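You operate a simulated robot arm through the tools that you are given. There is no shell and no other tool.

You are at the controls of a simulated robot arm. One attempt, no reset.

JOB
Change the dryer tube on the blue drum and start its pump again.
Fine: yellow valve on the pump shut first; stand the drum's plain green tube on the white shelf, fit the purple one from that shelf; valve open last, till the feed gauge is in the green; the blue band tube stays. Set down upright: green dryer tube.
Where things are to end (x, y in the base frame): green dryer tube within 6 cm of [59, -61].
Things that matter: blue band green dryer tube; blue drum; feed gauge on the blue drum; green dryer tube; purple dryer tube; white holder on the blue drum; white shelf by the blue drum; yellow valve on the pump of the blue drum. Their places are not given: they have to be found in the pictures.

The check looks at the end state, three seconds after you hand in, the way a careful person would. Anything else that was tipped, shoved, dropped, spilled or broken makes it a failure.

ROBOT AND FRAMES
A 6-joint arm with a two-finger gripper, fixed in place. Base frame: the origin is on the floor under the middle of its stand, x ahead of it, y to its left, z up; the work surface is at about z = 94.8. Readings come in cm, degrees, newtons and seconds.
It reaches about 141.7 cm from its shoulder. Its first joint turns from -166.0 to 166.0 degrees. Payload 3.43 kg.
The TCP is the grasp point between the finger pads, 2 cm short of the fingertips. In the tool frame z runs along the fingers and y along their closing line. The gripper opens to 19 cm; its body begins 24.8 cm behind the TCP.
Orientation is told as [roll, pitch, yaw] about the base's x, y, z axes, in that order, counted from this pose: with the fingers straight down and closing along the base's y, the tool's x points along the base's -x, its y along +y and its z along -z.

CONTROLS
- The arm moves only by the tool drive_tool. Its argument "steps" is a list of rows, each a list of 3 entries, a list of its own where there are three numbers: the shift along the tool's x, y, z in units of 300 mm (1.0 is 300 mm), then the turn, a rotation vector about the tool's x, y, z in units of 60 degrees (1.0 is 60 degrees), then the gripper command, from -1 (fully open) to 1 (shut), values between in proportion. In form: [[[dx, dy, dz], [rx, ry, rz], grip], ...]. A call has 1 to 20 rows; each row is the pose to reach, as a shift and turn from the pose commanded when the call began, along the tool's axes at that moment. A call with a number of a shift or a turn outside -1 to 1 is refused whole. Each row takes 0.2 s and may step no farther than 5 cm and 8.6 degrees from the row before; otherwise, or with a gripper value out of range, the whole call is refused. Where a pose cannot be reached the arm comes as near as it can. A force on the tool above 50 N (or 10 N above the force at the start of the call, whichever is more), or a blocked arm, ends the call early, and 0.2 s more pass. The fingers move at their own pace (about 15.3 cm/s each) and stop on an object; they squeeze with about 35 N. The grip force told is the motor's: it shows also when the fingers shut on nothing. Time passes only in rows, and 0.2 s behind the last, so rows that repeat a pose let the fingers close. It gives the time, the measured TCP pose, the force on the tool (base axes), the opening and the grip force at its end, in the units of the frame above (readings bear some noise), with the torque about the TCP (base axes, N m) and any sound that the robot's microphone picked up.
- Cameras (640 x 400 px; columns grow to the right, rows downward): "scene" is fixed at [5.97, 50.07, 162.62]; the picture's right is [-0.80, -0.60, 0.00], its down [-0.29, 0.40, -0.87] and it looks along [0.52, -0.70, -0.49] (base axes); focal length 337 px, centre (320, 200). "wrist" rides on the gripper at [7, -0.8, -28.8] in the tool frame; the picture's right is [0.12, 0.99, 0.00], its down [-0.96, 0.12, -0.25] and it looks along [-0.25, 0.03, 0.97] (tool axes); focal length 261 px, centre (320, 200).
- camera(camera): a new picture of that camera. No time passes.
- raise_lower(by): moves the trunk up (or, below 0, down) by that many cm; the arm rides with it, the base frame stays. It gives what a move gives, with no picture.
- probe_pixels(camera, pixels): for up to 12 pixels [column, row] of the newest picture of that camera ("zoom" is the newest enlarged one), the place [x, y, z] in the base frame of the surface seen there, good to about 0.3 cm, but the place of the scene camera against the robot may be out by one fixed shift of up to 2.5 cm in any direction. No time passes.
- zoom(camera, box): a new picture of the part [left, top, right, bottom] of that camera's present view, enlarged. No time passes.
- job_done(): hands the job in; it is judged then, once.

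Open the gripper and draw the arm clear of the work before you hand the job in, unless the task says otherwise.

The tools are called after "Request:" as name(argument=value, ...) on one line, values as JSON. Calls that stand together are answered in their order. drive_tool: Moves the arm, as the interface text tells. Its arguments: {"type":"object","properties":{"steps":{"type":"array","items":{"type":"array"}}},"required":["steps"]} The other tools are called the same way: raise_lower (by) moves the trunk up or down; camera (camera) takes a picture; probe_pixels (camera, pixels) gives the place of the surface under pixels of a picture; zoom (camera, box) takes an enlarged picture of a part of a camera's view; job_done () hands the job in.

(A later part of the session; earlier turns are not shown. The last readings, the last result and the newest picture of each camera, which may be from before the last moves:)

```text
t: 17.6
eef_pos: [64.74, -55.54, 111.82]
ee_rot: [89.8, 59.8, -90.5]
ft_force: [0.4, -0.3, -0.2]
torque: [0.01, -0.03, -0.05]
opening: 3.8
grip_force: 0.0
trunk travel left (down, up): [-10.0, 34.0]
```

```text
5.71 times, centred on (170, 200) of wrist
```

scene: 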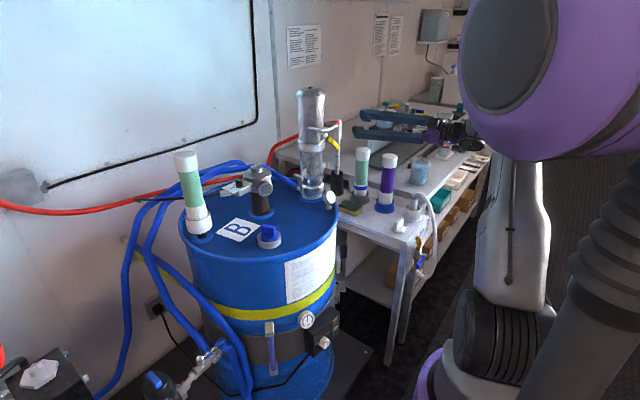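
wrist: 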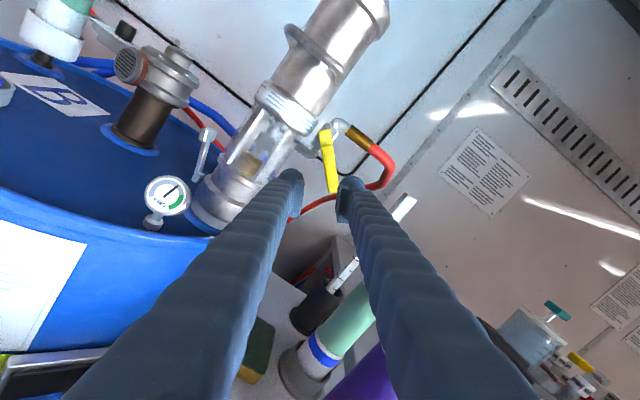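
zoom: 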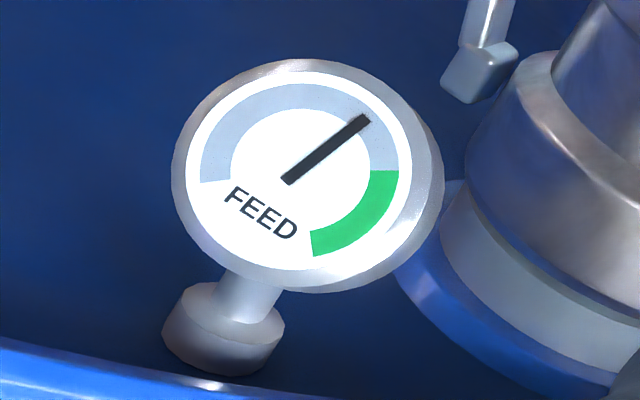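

The lever is at about 45° with its hub near (y -52.4, z 117.3). I'll roll to 135°, centre the cage at (y -56.6, z 113.1) and advance to x≈74.5.

Request:
drive_tool(steps=[[[0.01, 0.026, 0], [0, 0, -0.125], 0.66], [[0.0193, 0.052, 0.02], [0, 0, -0.25], 0.66], [[0.0193, 0.052, 0.1], [0, 0, -0.25], 0.66], [[0.0193, 0.052, 0.17], [0, 0, -0.25], 0.66]])

Request:
camera(camera="wrist")

Request:
zoom(camera="wrist", box=[260, 120, 400, 240])

```text
t: 18.6
eef_pos: [69.82, -56.66, 113.02]
ee_rot: [89.8, 44.8, -90.4]
ft_force: [0.8, 0.1, 0.3]
torque: [0.01, 0.0, 0.02]
opening: 3.23
grip_force: 0.1
trunk travel left (down, up): [-10.0, 34.0]
```

```text
taken
```

wrist: 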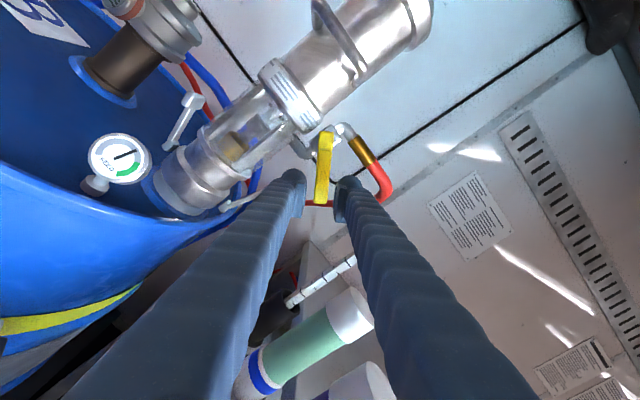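

```text
3.33 times, centred on (330, 180) of wrist
```

zoom: 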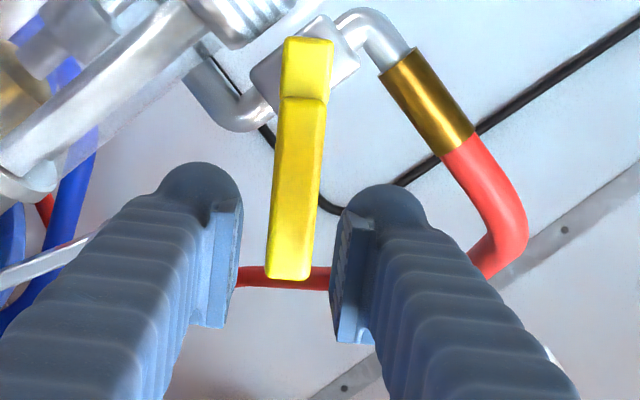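

The lever is centred and parallel in the cage. I'll advance to x≈74.5 and then swing it from 45° to about 85° around the hub.

Request:
drive_tool(steps=[[[0, 0, 0.08], [0, 0, 0], 0.66], [[0, 0, 0.156], [0, 0, 0], 0.66]])

Request:
drive_tool(steps=[[[0.002, 0.0278, 0], [0, 0, -0.1333], 0.66], [[0.0078, 0.0551, 0], [0, 0, -0.2667], 0.66], [[0.0173, 0.0813, 0], [0, 0, -0.4], 0.66], [[0.0304, 0.106, 0], [0, 0, -0.5333], 0.66], [[0.0468, 0.1286, 0], [0, 0, -0.6667], 0.66]])

Request:
camera(camera="wrist")

Request:
zoom(camera="scene", box=[285, 85, 385, 215])

```text
t: 19.2
eef_pos: [74.48, -56.62, 112.98]
ee_rot: [89.8, 44.8, -90.5]
ft_force: [-0.1, -0.1, 0.4]
torque: [-0.02, -0.04, 0.02]
opening: 3.21
grip_force: 0.0
trunk travel left (down, up): [-10.0, 34.0]
```

```text
t: 20.4
eef_pos: [74.4, -58.51, 116.71]
ee_rot: [89.8, 4.7, -90.4]
ft_force: [-0.5, 0.0, -0.4]
torque: [0.0, -0.01, 0.02]
opening: 3.24
grip_force: 0.1
trunk travel left (down, up): [-10.0, 34.0]
```

```text
taken
```

wrist: 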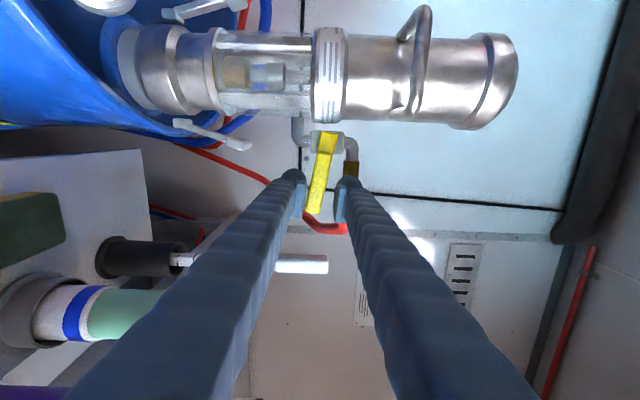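

```text
3.08 times, centred on (335, 150) of scene
```

zoom: 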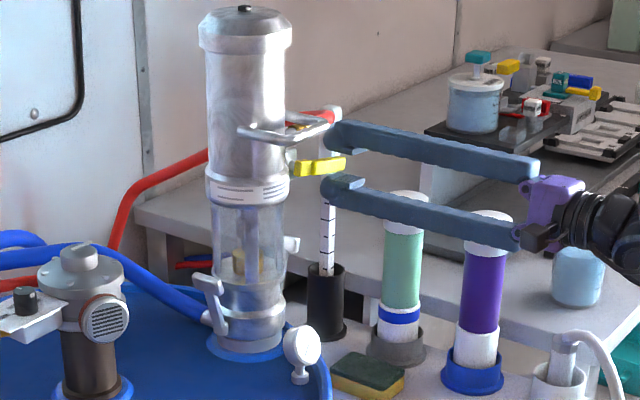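

The lever is near 75–80° and follows with a small lag from cage slack; no force shows. I'll turn the cage a further ~12° so the lever gets to fully horizontal (shut).

Request:
drive_tool(steps=[[[0.0064, 0.0296, 0], [0, 0, -0.1283], 0.66], [[0.0086, 0.0435, 0], [0, 0, -0.195], 0.66]])

Request:
camera(camera="wrist")

Request:
zoom(camera="wrist", box=[260, 110, 400, 240])

Request:
zoom(camera="scene", box=[305, 110, 365, 170])

```text
t: 21.0
eef_pos: [74.5, -58.17, 117.9]
ee_rot: [89.7, -7.0, -90.1]
ft_force: [-0.2, 0.4, -3.5]
torque: [0.05, 0.03, -0.03]
opening: 3.4
grip_force: 1.6
trunk travel left (down, up): [-10.0, 34.0]
```

```text
taken
```

wrist: 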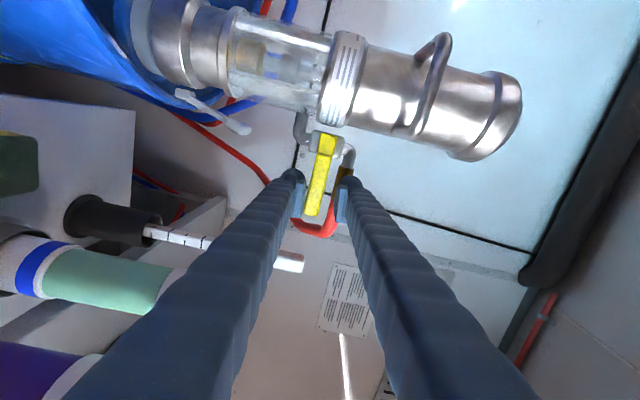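

```text
3.08 times, centred on (330, 175) of wrist
```

zoom: 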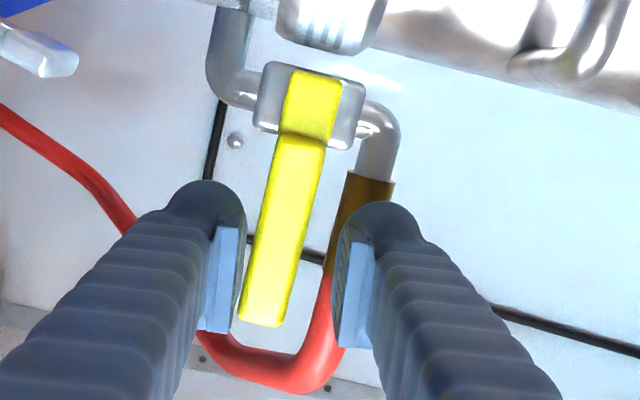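

```text
6.67 times, centred on (335, 140) of scene
```

zoom: 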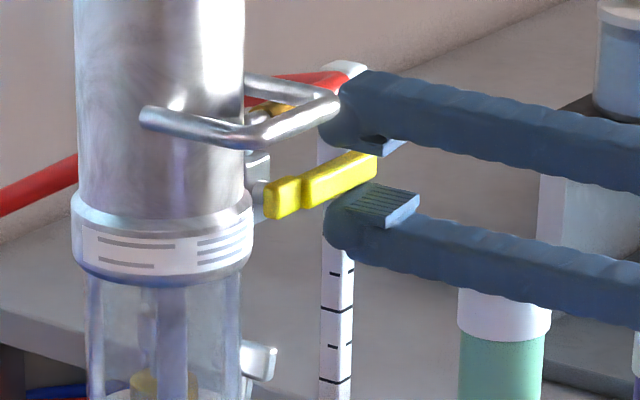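

The lower finger now bears on the lever (about 3.5 N). I'll probe along the lever to compute its angle and check the gauge.

Request:
probe_pixels(camera="wrist", pixels=[[327, 136], [326, 145], [323, 160], [321, 175], [318, 190], [316, 205], [316, 212], [329, 180], [315, 178]])

Request:
zoom(camera="scene", box=[290, 165, 350, 225])

```text
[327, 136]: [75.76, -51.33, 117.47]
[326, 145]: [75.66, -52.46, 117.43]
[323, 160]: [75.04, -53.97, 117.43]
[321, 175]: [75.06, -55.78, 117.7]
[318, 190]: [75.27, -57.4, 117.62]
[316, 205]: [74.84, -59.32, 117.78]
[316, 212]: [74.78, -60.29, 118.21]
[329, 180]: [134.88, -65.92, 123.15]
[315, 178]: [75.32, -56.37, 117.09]
```

```text
6.67 times, centred on (320, 195) of scene
```

zoom: 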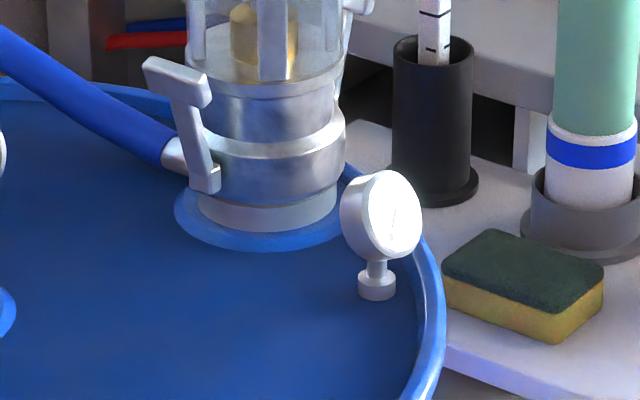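

The lever reads level (z 117.4 at the hub to 117.8 at its end), so it is at about 90°. I'll retreat 9 cm straight back, then roll to 135° so the wrist camera can read the FEED gauge.

Request:
drive_tool(steps=[[[0, 0, -0.13], [0, 0, 0], 0.55], [[0, 0, -0.27], [0, 0, 0], 0.55], [[0, 0, -0.33], [0, 0, 0.133], 0.55], [[0, 0, -0.33], [0, 0, 0.267], 0.55], [[0, 0, -0.33], [0, 0, 0.4], 0.55], [[0, 0, -0.33], [0, 0, 0.533], 0.55], [[0, 0, -0.33], [0, 0, 0.667], 0.55], [[0, 0, -0.33], [0, 0, 0.8], 0.55]])

Request:
camera(camera="wrist")

```text
t: 22.8
eef_pos: [64.59, -58.03, 118.05]
ee_rot: [89.9, 41.1, -90.3]
ft_force: [0.3, 0.7, 0.1]
torque: [-0.01, -0.01, 0.02]
opening: 4.31
grip_force: 0.1
trunk travel left (down, up): [-10.0, 34.0]
```

```text
taken
```

wrist: 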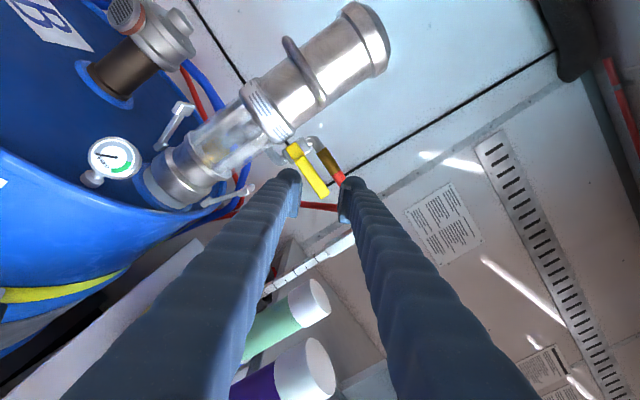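

Request:
zoom(camera="wrist", box=[80, 125, 150, 195])

Request:
zoom(camera="wrist", box=[250, 110, 380, 220])

Request:
zoom(camera="scene", box=[305, 110, 365, 170])

Request:
probe_pixels(camera="wrist", pixels=[[293, 151], [298, 157], [304, 166], [311, 176], [318, 186], [322, 192]])

```text
5.71 times, centred on (115, 160) of wrist
```

zoom: 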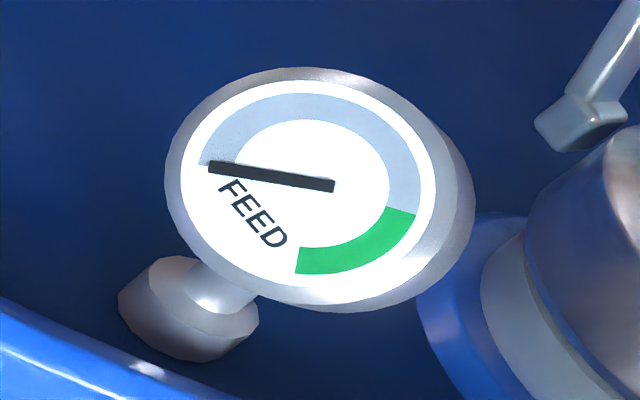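

```text
3.64 times, centred on (315, 165) of wrist
```

zoom: 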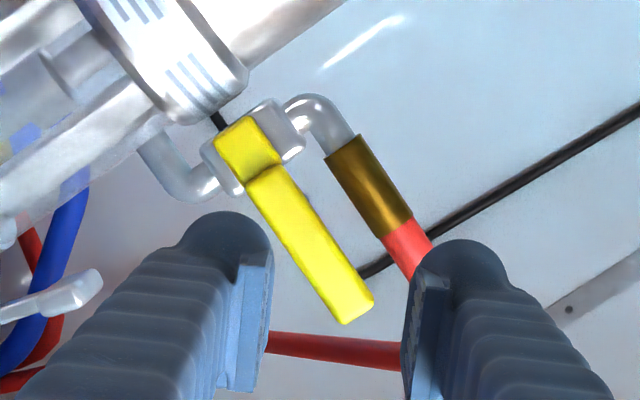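

```text
6.67 times, centred on (335, 140) of scene
```

zoom: 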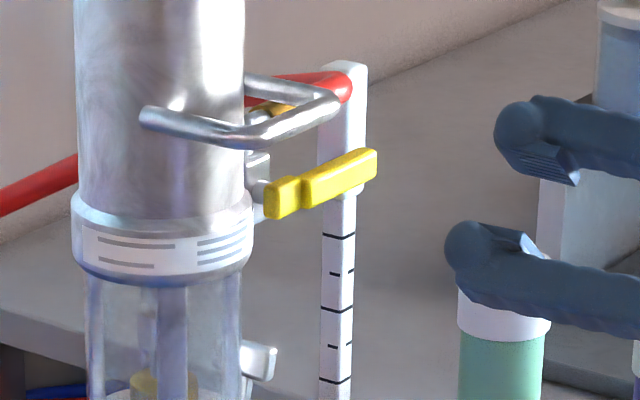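

```text
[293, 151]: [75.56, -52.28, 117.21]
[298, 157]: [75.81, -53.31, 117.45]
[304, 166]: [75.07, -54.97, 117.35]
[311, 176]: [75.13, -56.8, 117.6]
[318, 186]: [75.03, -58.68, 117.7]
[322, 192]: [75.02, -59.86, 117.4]
```

The FEED needle is at the zero end and the lever is level, so the valve is shut. Next I raise the trunk back by 20 cm (the fingers clear the handle loop, which starts at x≈70) before turning the fingers downward for tube handling.

Request:
raise_lower(by=20)

Request:
drive_tool(steps=[[[0, 0, -0.04], [0, 0, -0.1367], 0.0], [[0, 0, -0.08], [0, 0, -0.273], 0.0], [[0, 0, -0.12], [0, 0, -0.41], 0.0], [[0, 0, -0.16], [0, 0, -0.547], 0.0], [[0, 0, -0.16], [0, 0, -0.683], 0.0]])

```text
t: 24.9
eef_pos: [64.51, -58.09, 138.02]
ee_rot: [89.8, 41.0, -90.4]
ft_force: [-0.1, -0.7, 0.0]
torque: [0.02, -0.04, 0.02]
opening: 4.27
grip_force: 0.1
trunk travel left (down, up): [-30.0, 14.0]
```

```text
t: 26.1
eef_pos: [59.73, -58.02, 138.11]
ee_rot: [89.9, 0.0, -90.1]
ft_force: [-0.1, -0.4, 0.7]
torque: [0.01, 0.04, 0.01]
opening: 9.47
grip_force: 0.0
trunk travel left (down, up): [-30.0, 14.0]
```

Roll is at 90° as wanted. Now I tilt the fingers down (90° about the tool x axis) while drifting toward y≈-30 in the free space in front of the pump.

Request:
drive_tool(steps=[[[0.078, 0.0225, 0], [0.125, 0, 0], 0.0], [[0.156, 0.045, 0], [0.25, 0, 0], 0.0], [[0.233, 0.0675, 0], [0.375, 0, 0], 0.0], [[0.311, 0.09, 0], [0.5, 0, 0], 0.0], [[0.389, 0.1125, 0], [0.625, 0, 0], 0.0], [[0.467, 0.135, 0], [0.75, 0, 0], 0.0], [[0.544, 0.1575, 0], [0.875, 0, 0], 0.0], [[0.622, 0.18, 0], [1.0, 0, 0], 0.0]])

Request:
camera(camera="scene")

```text
t: 27.9
eef_pos: [59.94, -39.49, 143.45]
ee_rot: [29.8, 0.1, -90.3]
ft_force: [0.6, -0.9, -0.6]
torque: [0.02, 0.04, 0.0]
opening: 9.48
grip_force: 0.0
trunk travel left (down, up): [-30.0, 14.0]
```

```text
taken
```

scene: 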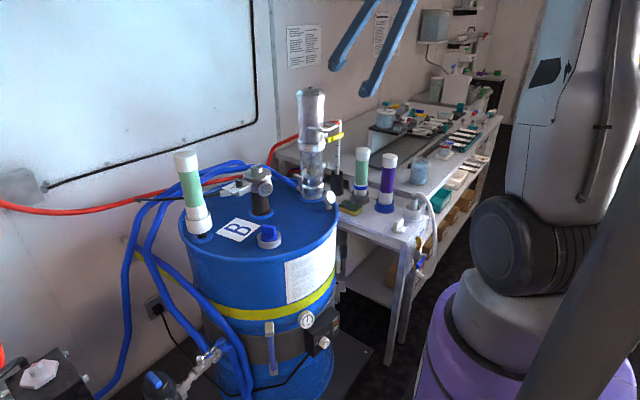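

The view shows the fingers 30° from vertical, clear of everything. I'll finish the tilt while moving over the drum toward the green tube.

Request:
drive_tool(steps=[[[0.119, 0.086, 0.0414], [0.0714, 0, 0], 0.0], [[0.238, 0.172, 0.083], [0.143, 0, 0], 0.0], [[0.357, 0.258, 0.124], [0.214, 0, 0], 0.0], [[0.476, 0.344, 0.166], [0.286, 0, 0], 0.0], [[0.595, 0.43, 0.207], [0.357, 0, 0], 0.0], [[0.714, 0.516, 0.249], [0.4286, 0, 0], 0.0], [[0.833, 0.602, 0.29], [0.497, 0, 0], 0.0]])

Request:
camera(camera="wrist")

```text
t: 29.5
eef_pos: [80.31, -14.44, 144.84]
ee_rot: [-0.3, 0.0, -90.3]
ft_force: [0.7, 0.7, -0.8]
torque: [-0.09, 0.32, -0.01]
opening: 9.49
grip_force: 0.1
trunk travel left (down, up): [-30.0, 14.0]
```

```text
taken
```

wrist: 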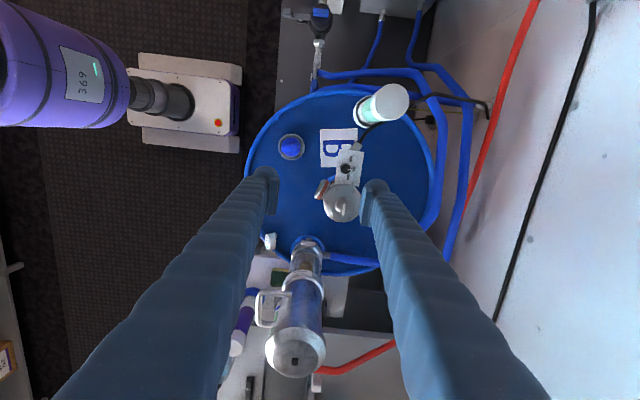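

The view from above shows the green tube's white cap at (390,100) and the black cable passing near it to (485,105). I'll zoom and probe the cap and the cable.

Request:
zoom(camera="wrist", box=[320, 60, 500, 200])

Request:
probe_pixels(camera="wrist", pixels=[[393, 100], [380, 108], [405, 95], [393, 90], [398, 112], [368, 107], [430, 97], [455, 98], [480, 101], [357, 138], [348, 165], [360, 120]])

```text
2.86 times, centred on (410, 130) of wrist
```

zoom: 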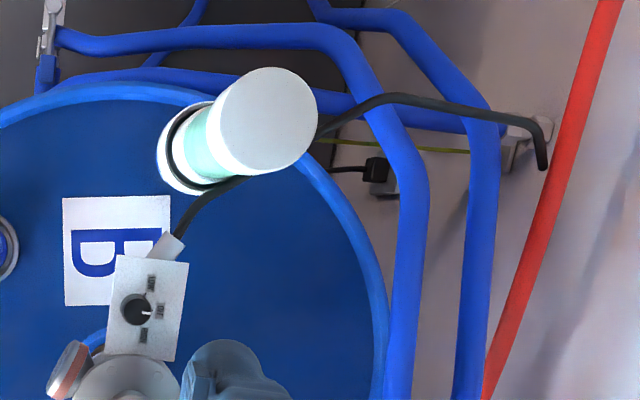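

```text
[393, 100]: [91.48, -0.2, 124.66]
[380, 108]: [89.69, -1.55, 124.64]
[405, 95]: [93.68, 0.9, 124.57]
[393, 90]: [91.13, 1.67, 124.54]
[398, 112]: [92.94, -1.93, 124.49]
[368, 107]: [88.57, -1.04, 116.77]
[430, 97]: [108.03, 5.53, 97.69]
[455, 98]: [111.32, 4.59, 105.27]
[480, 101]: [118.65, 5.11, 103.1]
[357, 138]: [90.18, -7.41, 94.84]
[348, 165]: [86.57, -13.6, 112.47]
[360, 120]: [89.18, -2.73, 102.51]
```

The cap top is at z≈124.6 with its centre near (91.3,-0.6) and radius about 3 cm; the cable lies lower (z≈105–110). I'll move directly above the tube and check again before descending.

Request:
drive_tool(steps=[[[0.116, 0.0915, 0], [0.005, 0, 0.0], 0.0], [[0.2325, 0.183, 0.03], [0.005, 0, 0.0], 0.0], [[0.349, 0.2745, 0.06], [0.005, 0, 0.0], 0.0], [[0.4627, 0.366, 0.1], [0.005, 0, 0.0], 0.0]])

Request:
camera(camera="wrist")

Request:
camera(camera="scene")

```text
t: 30.5
eef_pos: [88.86, -1.36, 142.33]
ee_rot: [0.0, 0.0, -90.1]
ft_force: [-0.8, 0.3, 1.2]
torque: [-0.13, -0.37, -0.02]
opening: 9.48
grip_force: 0.1
out of reach, approached as far as the arm can: row 4
trunk travel left (down, up): [-30.0, 14.0]
```

```text
taken
```

wrist: 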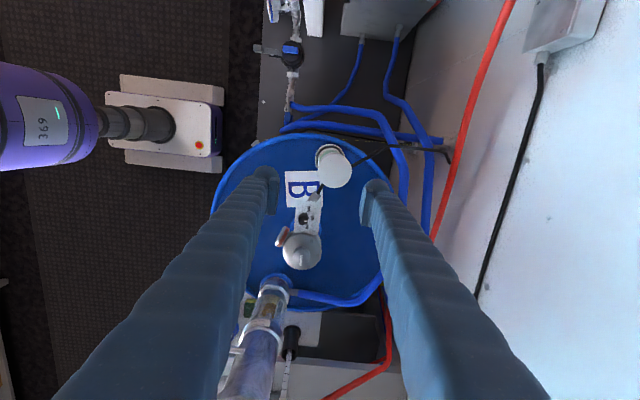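

```text
taken
```

scene: 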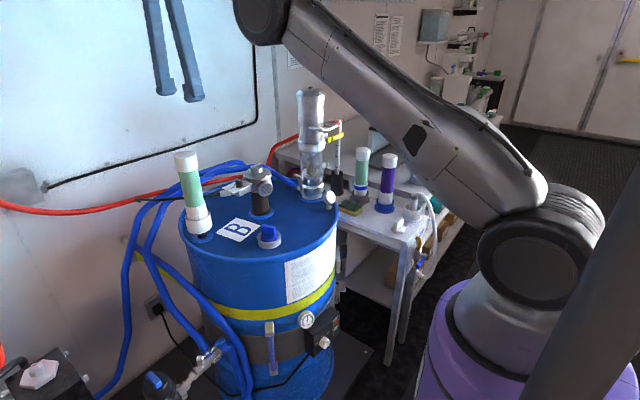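

Row 4 was slightly out of reach high up with the trunk at mid height. I'll raise the trunk 14 cm, which gives more room for lifting the tube later.

Request:
raise_lower(by=14)

Request:
drive_tool(steps=[[[0.013, 0.04, 0.15], [0, 0, 0], 0.0], [[0.025, 0.081, 0.3], [0, 0, 0], 0.0], [[0.025, 0.081, 0.45], [0, 0, 0], 0.0], [[0.025, 0.081, 0.6], [0, 0, 0], 0.0]])

Request:
camera(camera="wrist")

```text
t: 32.2
eef_pos: [89.47, -1.34, 155.76]
ee_rot: [-0.3, 0.1, -90.2]
ft_force: [0.5, -0.5, 0.0]
torque: [-0.05, 0.04, 0.03]
opening: 9.49
grip_force: 0.1
trunk travel left (down, up): [-44.0, 0.0]
```

```text
t: 33.2
eef_pos: [91.93, -0.72, 137.69]
ee_rot: [-0.3, 0.1, -90.1]
ft_force: [0.3, 0.6, -2.0]
torque: [0.0, 0.15, 0.01]
opening: 9.48
grip_force: 0.1
trunk travel left (down, up): [-44.0, 0.0]
```

```text
taken
```

wrist: 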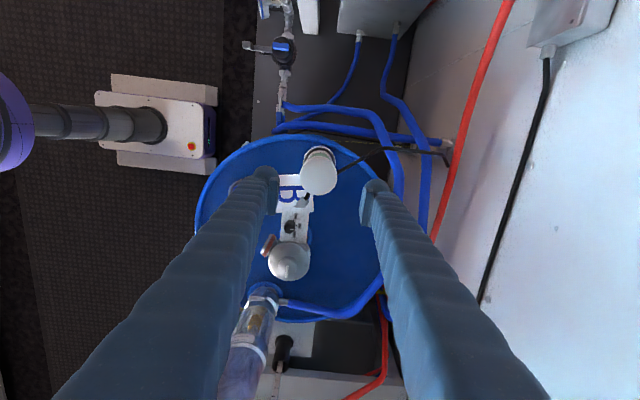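

The cap now appears centred between the fingers at (319,172). I'll probe its edges to refine its centre.

Request:
zoom(camera="wrist", box=[270, 125, 390, 225])

Request:
probe_pixels(camera="wrist", pixels=[[319, 172], [304, 172], [334, 172], [319, 158], [319, 190], [309, 162], [330, 182], [318, 152], [306, 150], [333, 155], [360, 155], [345, 165]])

```text
4.00 times, centred on (330, 175) of wrist
```

zoom: 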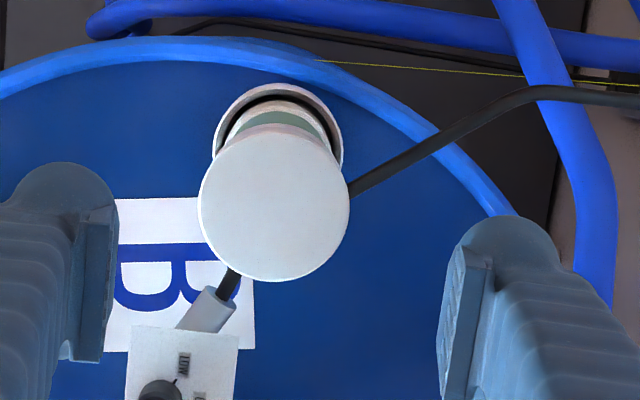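

```text
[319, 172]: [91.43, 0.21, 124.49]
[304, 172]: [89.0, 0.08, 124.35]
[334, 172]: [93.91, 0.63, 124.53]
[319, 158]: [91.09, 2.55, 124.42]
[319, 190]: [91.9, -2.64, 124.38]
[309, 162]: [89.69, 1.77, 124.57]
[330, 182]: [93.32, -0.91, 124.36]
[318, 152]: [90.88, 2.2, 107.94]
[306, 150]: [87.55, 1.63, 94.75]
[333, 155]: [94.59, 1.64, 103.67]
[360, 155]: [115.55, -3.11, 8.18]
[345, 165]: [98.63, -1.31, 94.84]
```

The tube centre refines to about (91.5,-0.45), top z 124.5, radius 3 cm, and the cable passes about 5 cm from its axis. I'll descend with the fingers 9.5 cm open to TCP z≈121 around the cap.

Request:
drive_tool(steps=[[[0.009, -0.0143, 0.14], [0, 0, 0], 0.0], [[0.009, -0.0143, 0.28], [0, 0, 0], 0.0], [[0.009, -0.0143, 0.42], [0, 0, 0], 0.0], [[0.009, -0.0143, 0.557], [0, 0, 0], 0.0]])

Request:
camera(camera="wrist")

Request:
zoom(camera="scene", box=[130, 90, 270, 250])

```text
t: 34.2
eef_pos: [91.04, -0.33, 121.11]
ee_rot: [-0.3, 0.1, -90.2]
ft_force: [0.0, -0.3, -0.5]
torque: [0.0, 0.05, -0.02]
opening: 9.5
grip_force: 0.1
trunk travel left (down, up): [-44.0, 0.0]
```

```text
taken
```

wrist: 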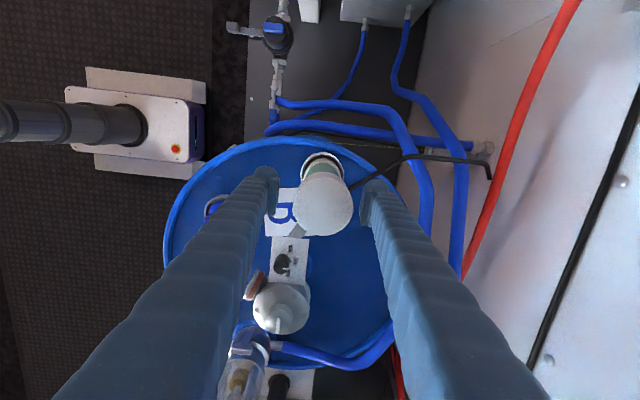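

```text
2.50 times, centred on (200, 170) of scene
```

zoom: 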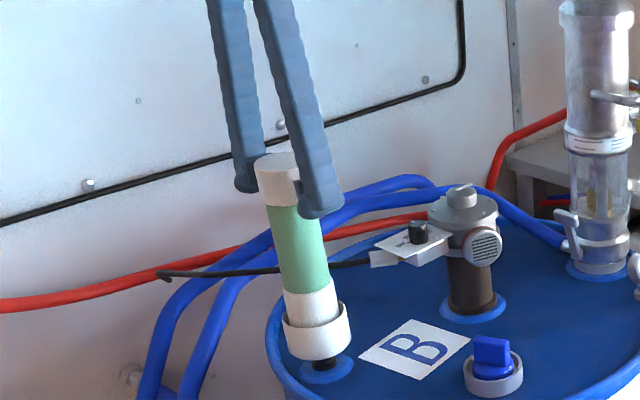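

The cap sits about 0.4 cm to +x of the finger centre. I'll make that small correction, then close on the cap.

Request:
drive_tool(steps=[[[0.006, 0.0133, 0], [0, 0, 0], 0.0], [[0.006, 0.0133, 0], [0, 0, 0], 0.25], [[0.006, 0.0133, 0], [0, 0, 0], 1], [[0.006, 0.0133, 0], [0, 0, 0], 1], [[0.006, 0.0133, 0], [0, 0, 0], 1]])

```text
t: 35.4
eef_pos: [91.49, -0.16, 121.16]
ee_rot: [-0.3, 0.1, -90.2]
ft_force: [-0.5, 0.5, -0.8]
torque: [0.03, 0.0, -0.02]
opening: 6.19
grip_force: 34.6
trunk travel left (down, up): [-44.0, 0.0]
```

The fingers hold the cap (opening 6.2 cm, 34.6 N). I'll lift straight up 15 cm, gently at first.

Request:
drive_tool(steps=[[[0, 0, -0.03], [0, 0, 0], 1], [[0, 0, -0.07], [0, 0, 0], 1], [[0, 0, -0.13], [0, 0, 0], 1], [[0, 0, -0.22], [0, 0, 0], 1], [[0, 0, -0.32], [0, 0, 0], 1], [[0, 0, -0.42], [0, 0, 0], 1], [[0, 0, -0.53], [0, 0, 0], 1]])

Request:
camera(camera="wrist")

Request:
camera(camera="scene")

```text
t: 37.0
eef_pos: [91.65, -0.21, 136.98]
ee_rot: [-0.3, 0.1, -90.2]
ft_force: [-0.3, -1.1, -3.1]
torque: [0.0, -0.06, 0.0]
opening: 6.2
grip_force: 35.0
trunk travel left (down, up): [-44.0, 0.0]
```

```text
taken
```

wrist: 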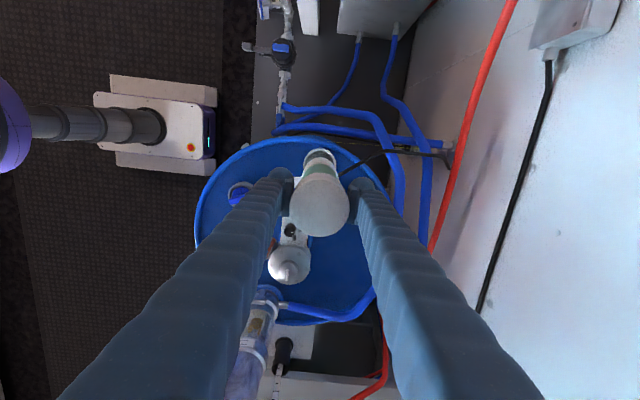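

```text
taken
```

scene: 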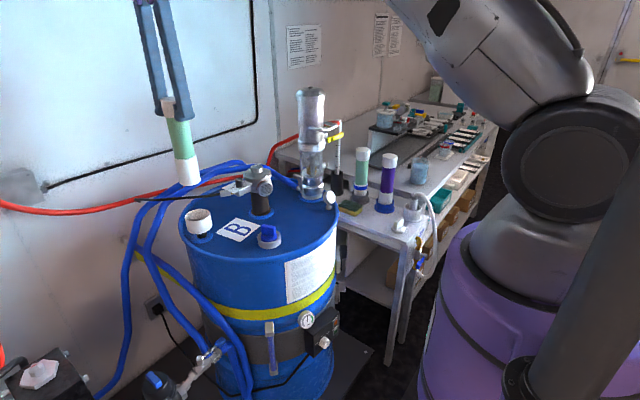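

The tube is out of the holder, hanging straight. I'll probe the tube's bottom edge and the empty holder in the scene and wrist pictures to learn lengths.

Request:
zoom(camera="scene", box=[140, 80, 260, 250])

Request:
probe_pixels(camera="scene", pixels=[[187, 182], [186, 165], [182, 140], [168, 102], [167, 98], [200, 228], [199, 214], [190, 215], [209, 214], [199, 211]])

Request:
zoom(camera="wrist", box=[280, 130, 370, 200])

```text
2.35 times, centred on (200, 165) of scene
```

zoom: 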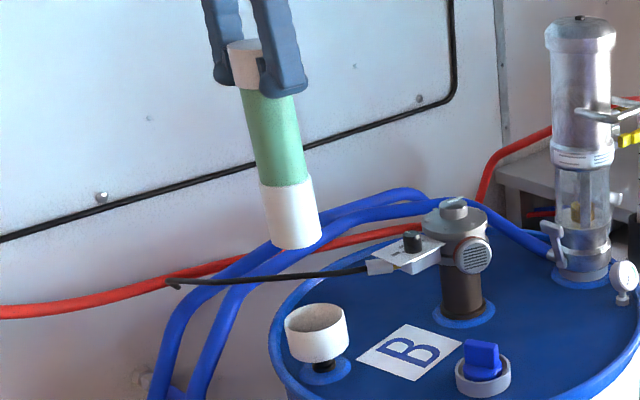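

```text
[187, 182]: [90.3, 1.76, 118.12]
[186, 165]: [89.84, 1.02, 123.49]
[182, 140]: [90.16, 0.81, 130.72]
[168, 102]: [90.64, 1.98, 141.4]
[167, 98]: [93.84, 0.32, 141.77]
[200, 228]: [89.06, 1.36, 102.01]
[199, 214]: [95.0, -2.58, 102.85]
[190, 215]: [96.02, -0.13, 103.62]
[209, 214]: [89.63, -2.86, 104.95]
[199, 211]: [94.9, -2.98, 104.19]
```

```text
5.71 times, centred on (325, 165) of wrist
```

zoom: 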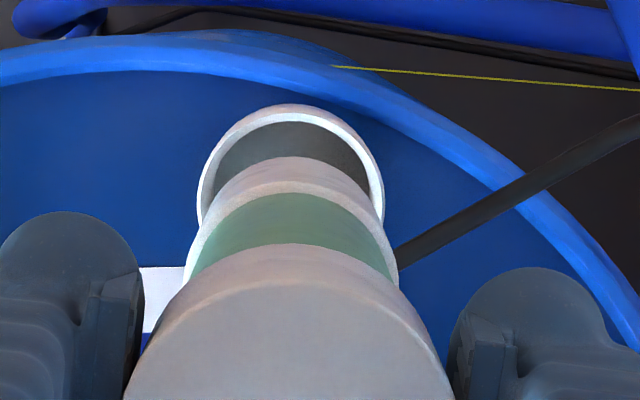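

The tube is about 25 cm long (bottom now near z≈115), well above the drum fittings. I'll carry it toward (62,-15) at this height, away from the motor and pump.

Request:
drive_tool(steps=[[[-0.03, -0.06, 0], [0, 0, 0], 1], [[-0.08, -0.16, 0], [0, 0, 0], 1], [[-0.135, -0.27, 0], [0, 0, 0], 1], [[-0.19, -0.38, 0], [0, 0, 0], 1], [[-0.245, -0.49, 0], [0, 0, 0], 1], [[-0.3, -0.6, 0], [0, 0, 0], 1], [[-0.355, -0.71, 0], [0, 0, 0], 1], [[-0.41, -0.82, 0], [0, 0, 0], 1], [[-0.46, -0.92, 0], [0, 0, 0], 1], [[-0.49, -0.98, 0], [0, 0, 0], 1]])

```text
t: 39.2
eef_pos: [62.14, -14.77, 137.21]
ee_rot: [-0.2, 0.1, -90.2]
ft_force: [0.5, -0.4, -3.8]
torque: [0.0, -0.04, 0.01]
opening: 6.15
grip_force: 35.3
trunk travel left (down, up): [-44.0, 0.0]
```

Carried to (62.1,-14.8,137.2) with a steady grip. Next I move along -y in front of the pump at x≈59.

Request:
drive_tool(steps=[[[-0.06, -0.02, 0], [0, 0, 0], 1], [[-0.17, -0.05, 0], [0, 0, 0], 1], [[-0.29, -0.08, 0], [0, 0, 0], 1], [[-0.41, -0.1, 0], [0, 0, 0], 1], [[-0.53, -0.1, 0], [0, 0, 0], 1], [[-0.65, -0.105, 0], [0, 0, 0], 1], [[-0.77, -0.105, 0], [0, 0, 0], 1], [[-0.89, -0.105, 0], [0, 0, 0], 1], [[-0.96, -0.105, 0], [0, 0, 0], 1], [[-1.0, -0.105, 0], [0, 0, 0], 1]])

Request:
camera(camera="wrist")

Request:
camera(camera="scene")

```text
t: 41.4
eef_pos: [58.92, -44.88, 137.13]
ee_rot: [-0.3, 0.2, -90.3]
ft_force: [0.4, -0.5, -4.0]
torque: [0.02, 0.01, 0.02]
opening: 6.14
grip_force: 34.4
trunk travel left (down, up): [-44.0, 0.0]
```

```text
taken
```

wrist: 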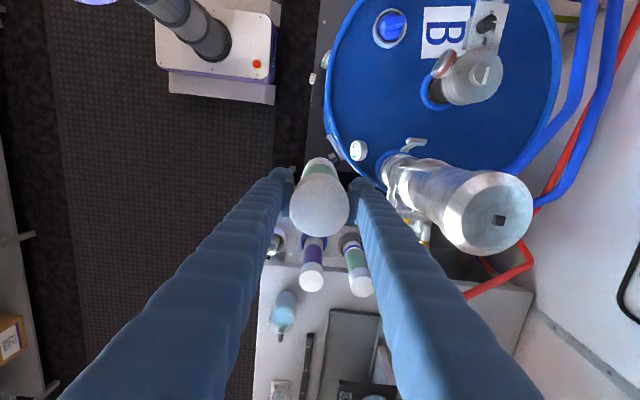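

```text
taken
```

scene: 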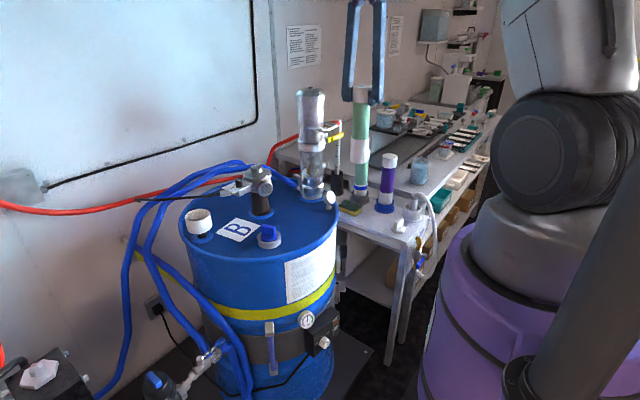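

The shelf with the purple cap (312,280) and blue-band tube (360,287) is just ahead. I'll probe these and the shelf surface where the tube should stand.

Request:
probe_pixels(camera="wrist", pixels=[[311, 283], [361, 288], [325, 243], [335, 238], [330, 255], [335, 262], [270, 255], [275, 240], [345, 240], [300, 262], [325, 260], [338, 250]])

Request:
zoom(camera="wrist", box=[250, 210, 390, 310])

Request:
zoom(camera="scene", box=[320, 140, 450, 250])

```text
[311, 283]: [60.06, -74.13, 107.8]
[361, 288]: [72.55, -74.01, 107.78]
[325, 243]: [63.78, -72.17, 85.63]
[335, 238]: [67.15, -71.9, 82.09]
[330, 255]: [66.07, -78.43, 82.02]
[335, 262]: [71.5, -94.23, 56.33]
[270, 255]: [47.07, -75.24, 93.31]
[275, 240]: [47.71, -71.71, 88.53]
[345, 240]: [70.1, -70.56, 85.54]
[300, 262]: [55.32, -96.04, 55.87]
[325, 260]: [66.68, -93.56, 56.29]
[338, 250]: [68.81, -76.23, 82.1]
```

```text
4.00 times, centred on (320, 260) of wrist
```

zoom: 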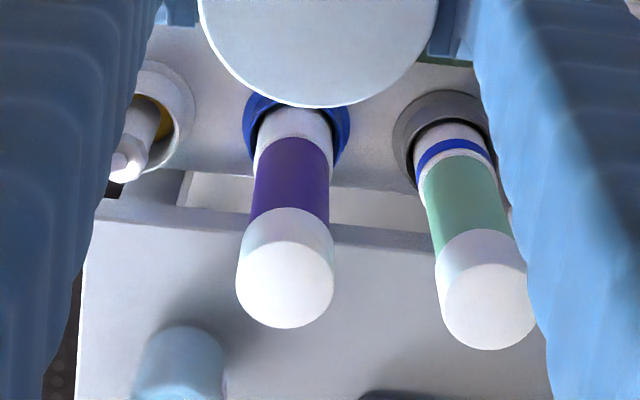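

```text
3.64 times, centred on (385, 195) of scene
```

zoom: 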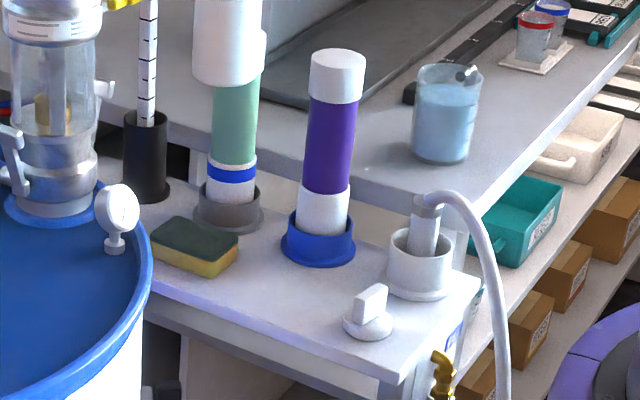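

The purple tube's centre is near (60.2,-73.3) with its cap top at z 107.8, and the shelf is at z 82, so the spot (59,-61) is free with ~6 cm to the purple tube. I'll move over it and begin lowering.

Request:
drive_tool(steps=[[[-0.08, 0, 0], [0, 0, 0], 1], [[-0.2, 0, 0], [0, 0, 0], 1], [[-0.33, 0, 0], [0, 0, 0], 1], [[-0.46, 0, 0], [0, 0, 0], 1], [[-0.537, 0, 0], [0, 0, 0], 1], [[-0.537, 0, 0.08], [0, 0, 0], 1], [[-0.537, 0, 0.2], [0, 0, 0], 1], [[-0.537, 0, 0.33], [0, 0, 0], 1], [[-0.537, 0, 0.46], [0, 0, 0], 1], [[-0.537, 0, 0.6], [0, 0, 0], 1]])

Request:
camera(camera="wrist")

Request:
zoom(camera="scene", box=[300, 100, 460, 250])

```text
t: 43.6
eef_pos: [58.92, -60.98, 119.0]
ee_rot: [-0.3, 0.2, -90.1]
ft_force: [-1.0, -0.4, -4.3]
torque: [0.04, 0.08, -0.02]
opening: 6.17
grip_force: 34.7
trunk travel left (down, up): [-44.0, 0.0]
```

```text
taken
```

wrist: 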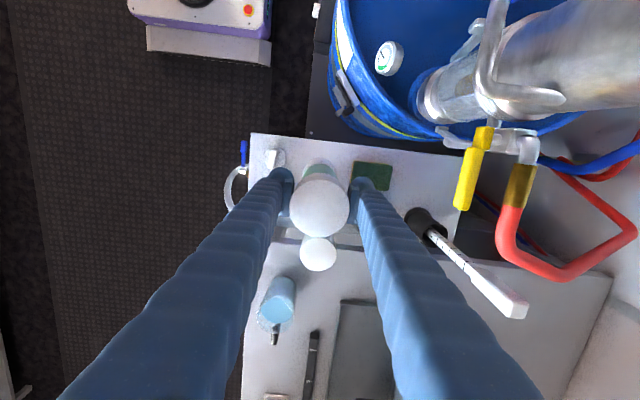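

```text
2.67 times, centred on (380, 175) of scene
```

zoom: 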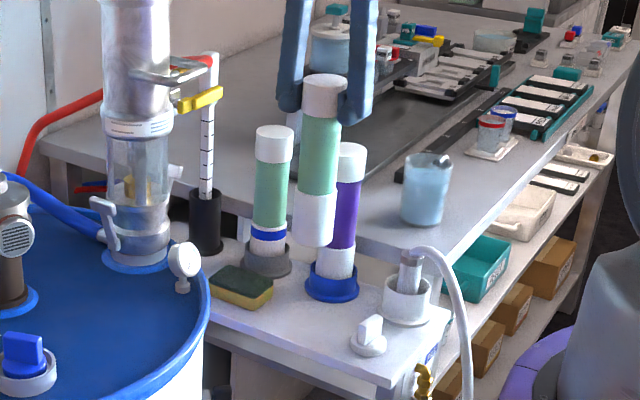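

The target spot is clear, the sponge starts at x≈67. I'll lower to about 1.5 cm above expected contact.

Request:
drive_tool(steps=[[[0, 0, 0.1], [0, 0, 0], 1], [[0, 0, 0.22], [0, 0, 0], 1], [[0, 0, 0.33], [0, 0, 0], 1], [[0, 0, 0.41], [0, 0, 0], 1], [[0, 0, 0.45], [0, 0, 0], 1]])

Request:
zoom(camera="scene", box=[330, 130, 450, 250])

```text
t: 44.8
eef_pos: [58.71, -60.8, 105.55]
ee_rot: [-0.3, 0.2, -90.2]
ft_force: [-0.3, 0.2, -4.1]
torque: [0.0, 0.02, 0.02]
opening: 6.15
grip_force: 35.1
trunk travel left (down, up): [-44.0, 0.0]
```

```text
3.33 times, centred on (390, 190) of scene
```

zoom: 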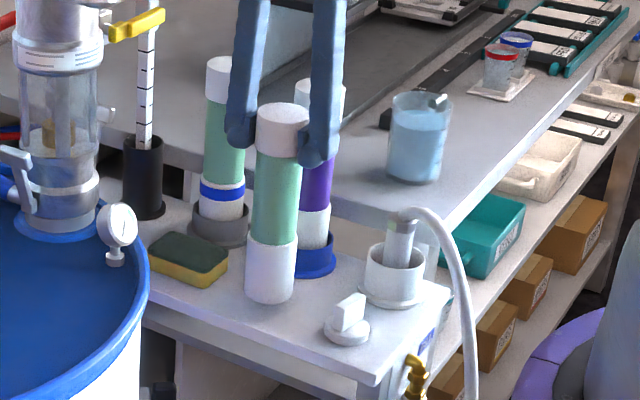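

The tube bottom is just above the shelf. I'll lower in small steps, watching the vertical force for contact.

Request:
drive_tool(steps=[[[0, 0, 0.015], [0, 0, 0], 1], [[0, 0, 0.027], [0, 0, 0], 1]])

Request:
drive_tool(steps=[[[0, 0, 0.01], [0, 0, 0], 1], [[0, 0, 0.015], [0, 0, 0], 1]])

```text
t: 45.4
eef_pos: [58.69, -60.88, 104.67]
ee_rot: [-0.3, 0.3, -90.1]
ft_force: [0.0, 0.1, -2.7]
torque: [0.03, -0.03, -0.03]
opening: 6.14
grip_force: 34.9
trunk travel left (down, up): [-44.0, 0.0]
```

```text
t: 46.0
eef_pos: [58.75, -60.7, 104.3]
ee_rot: [-0.2, 0.2, -90.1]
ft_force: [0.9, 0.4, -3.5]
torque: [0.06, -0.01, -0.01]
opening: 6.15
grip_force: 35.7
trunk travel left (down, up): [-44.0, 0.0]
```

Still hanging free (about -3.5 N at z 104.3). I continue in small steps.

Request:
drive_tool(steps=[[[0, 0, 0.007], [0, 0, 0], 1], [[0, 0, 0.013], [0, 0, 0], 1]])

Request:
drive_tool(steps=[[[0, 0, 0.005], [0, 0, 0], 1], [[0, 0, 0.01], [0, 0, 0], 1]])

Request:
zoom(camera="scene", box=[350, 180, 420, 240])

```text
t: 46.6
eef_pos: [58.72, -60.75, 103.84]
ee_rot: [-0.2, 0.1, -90.2]
ft_force: [0.1, -0.6, -3.8]
torque: [-0.04, 0.0, -0.03]
opening: 6.15
grip_force: 35.0
trunk travel left (down, up): [-44.0, 0.0]
```

```text
t: 47.2
eef_pos: [58.58, -60.81, 103.66]
ee_rot: [-0.2, 0.1, -90.2]
ft_force: [-1.9, 1.9, 8.7]
torque: [0.4, 0.01, -0.01]
opening: 6.14
grip_force: 34.6
trunk travel left (down, up): [-44.0, 0.0]
```

```text
6.67 times, centred on (385, 210) of scene
```

zoom: 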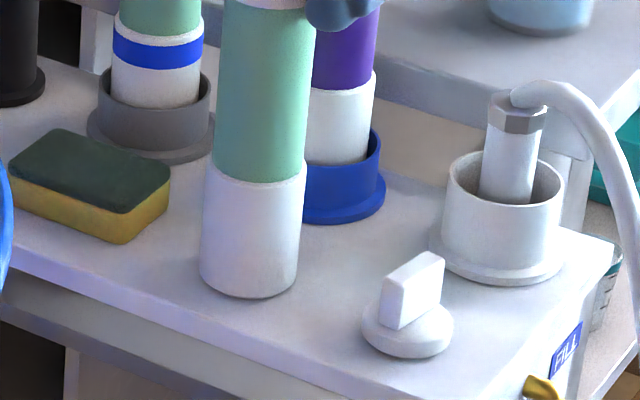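

Contact at TCP z 103.66 (force flipped to +8.7 N): the tube stands on the shelf. I'll open the fingers and then lift straight up.

Request:
drive_tool(steps=[[[0, 0, 0], [0, 0, 0], 0.3], [[0, 0, 0], [0, 0, 0], 0.1], [[0, 0, 0], [0, 0, 0], 0.0], [[0, 0, -0.05], [0, 0, 0], 0.0], [[0, 0, -0.15], [0, 0, 0], 0.0], [[0, 0, -0.3], [0, 0, 0], 0.0], [[0, 0, -0.45], [0, 0, 0], 0.0]])

Request:
camera(camera="wrist")

Request:
zoom(camera="scene", box=[320, 130, 450, 250])

```text
t: 48.8
eef_pos: [58.65, -60.74, 117.19]
ee_rot: [-0.2, 0.1, -90.2]
ft_force: [-0.3, -0.4, -0.4]
torque: [-0.05, -0.06, 0.02]
opening: 9.52
grip_force: 0.1
trunk travel left (down, up): [-44.0, 0.0]
```

```text
taken
```

wrist: 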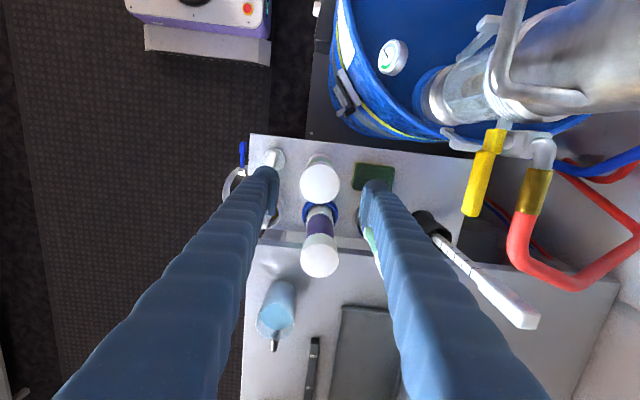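

```text
3.33 times, centred on (385, 190) of scene
```

zoom: 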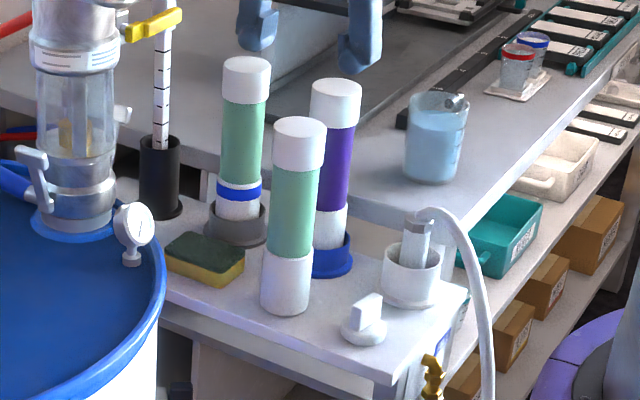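

The green tube stands upright by itself at about (58.7,-60.8). I'll raise slightly and move above the purple tube, narrowing the fingers to ~8.2 cm to keep away from the blue-band tube.

Request:
drive_tool(steps=[[[-0.05, 0.01, -0.12], [0, 0, 0], 0.137], [[-0.18, 0.025, -0.18], [0, 0, 0], 0.137], [[-0.31, 0.04, -0.18], [0, 0, 0], 0.137], [[-0.417, 0.052, -0.18], [0, 0, 0], 0.137], [[-0.417, 0.052, -0.18], [0, 0, 0], 0.137]])

Request:
camera(camera="wrist")

Request:
zoom(camera="wrist", box=[270, 130, 390, 240])

```text
t: 50.0
eef_pos: [60.26, -73.33, 122.7]
ee_rot: [-0.2, 0.2, -90.2]
ft_force: [0.4, -0.1, -1.0]
torque: [-0.01, -0.04, 0.05]
opening: 8.18
grip_force: 0.1
trunk travel left (down, up): [-44.0, 0.0]
```

```text
taken
```

wrist: 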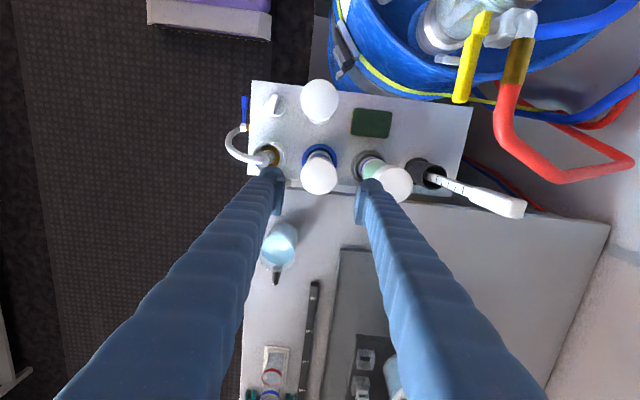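

```text
3.64 times, centred on (330, 185) of wrist
```

zoom: 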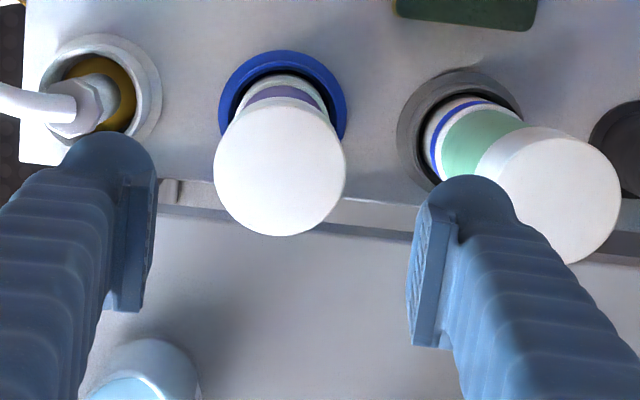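

The purple cap's centre computes to (60.1,-73.5), top z 107.8; the blue-band cap edge (x≈69.7) leaves over 2 cm beside the right finger. I'll align and descend to TCP z≈104.5.

Request:
drive_tool(steps=[[[-0.006, -0.005, 0.12], [0, 0, 0], 0.137], [[-0.006, -0.005, 0.26], [0, 0, 0], 0.137], [[-0.006, -0.005, 0.4], [0, 0, 0], 0.137], [[-0.006, -0.005, 0.52], [0, 0, 0], 0.137], [[-0.006, -0.005, 0.6], [0, 0, 0], 0.137]])

Request:
camera(camera="wrist")

Request:
zoom(camera="scene", box=[320, 130, 450, 250])

```text
t: 51.2
eef_pos: [60.09, -73.63, 104.24]
ee_rot: [-0.3, 0.2, -90.1]
ft_force: [0.5, -0.6, 0.5]
torque: [0.0, 0.05, -0.03]
opening: 8.17
grip_force: 0.1
trunk travel left (down, up): [-44.0, 0.0]
```

```text
taken
```

wrist: 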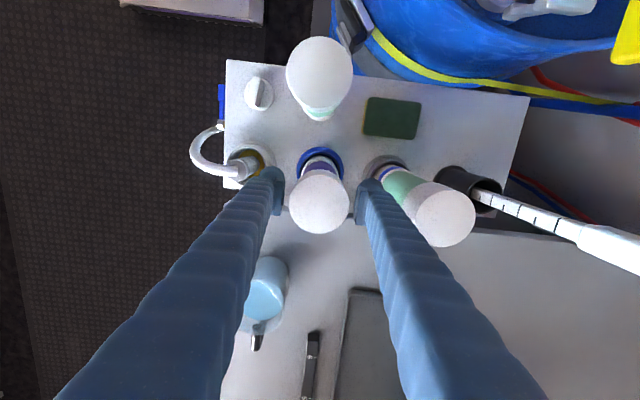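

```text
3.33 times, centred on (385, 190) of scene
```

zoom: 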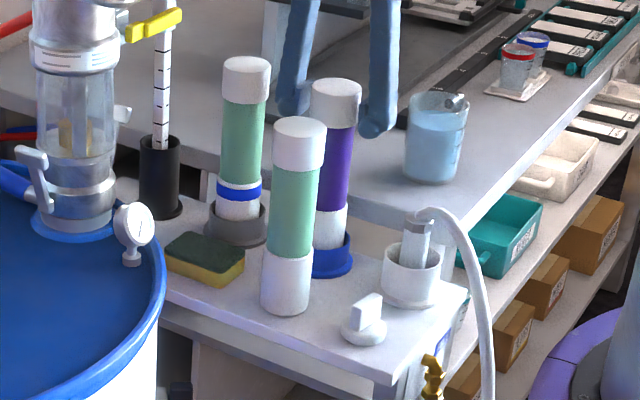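

The purple cap is centred between the fingers at (320,203). I'll close on it.

Request:
drive_tool(steps=[[[0.005, 0, 0], [0, 0, 0], 0.3], [[0.005, 0, 0], [0, 0, 0], 1], [[0.005, 0, 0], [0, 0, 0], 1], [[0.005, 0, 0], [0, 0, 0], 1]])

```text
t: 52.2
eef_pos: [60.16, -73.23, 104.29]
ee_rot: [-0.3, 0.3, -90.2]
ft_force: [-0.9, -0.3, -0.1]
torque: [-0.09, 0.03, -0.01]
opening: 6.16
grip_force: 35.0
trunk travel left (down, up): [-44.0, 0.0]
```

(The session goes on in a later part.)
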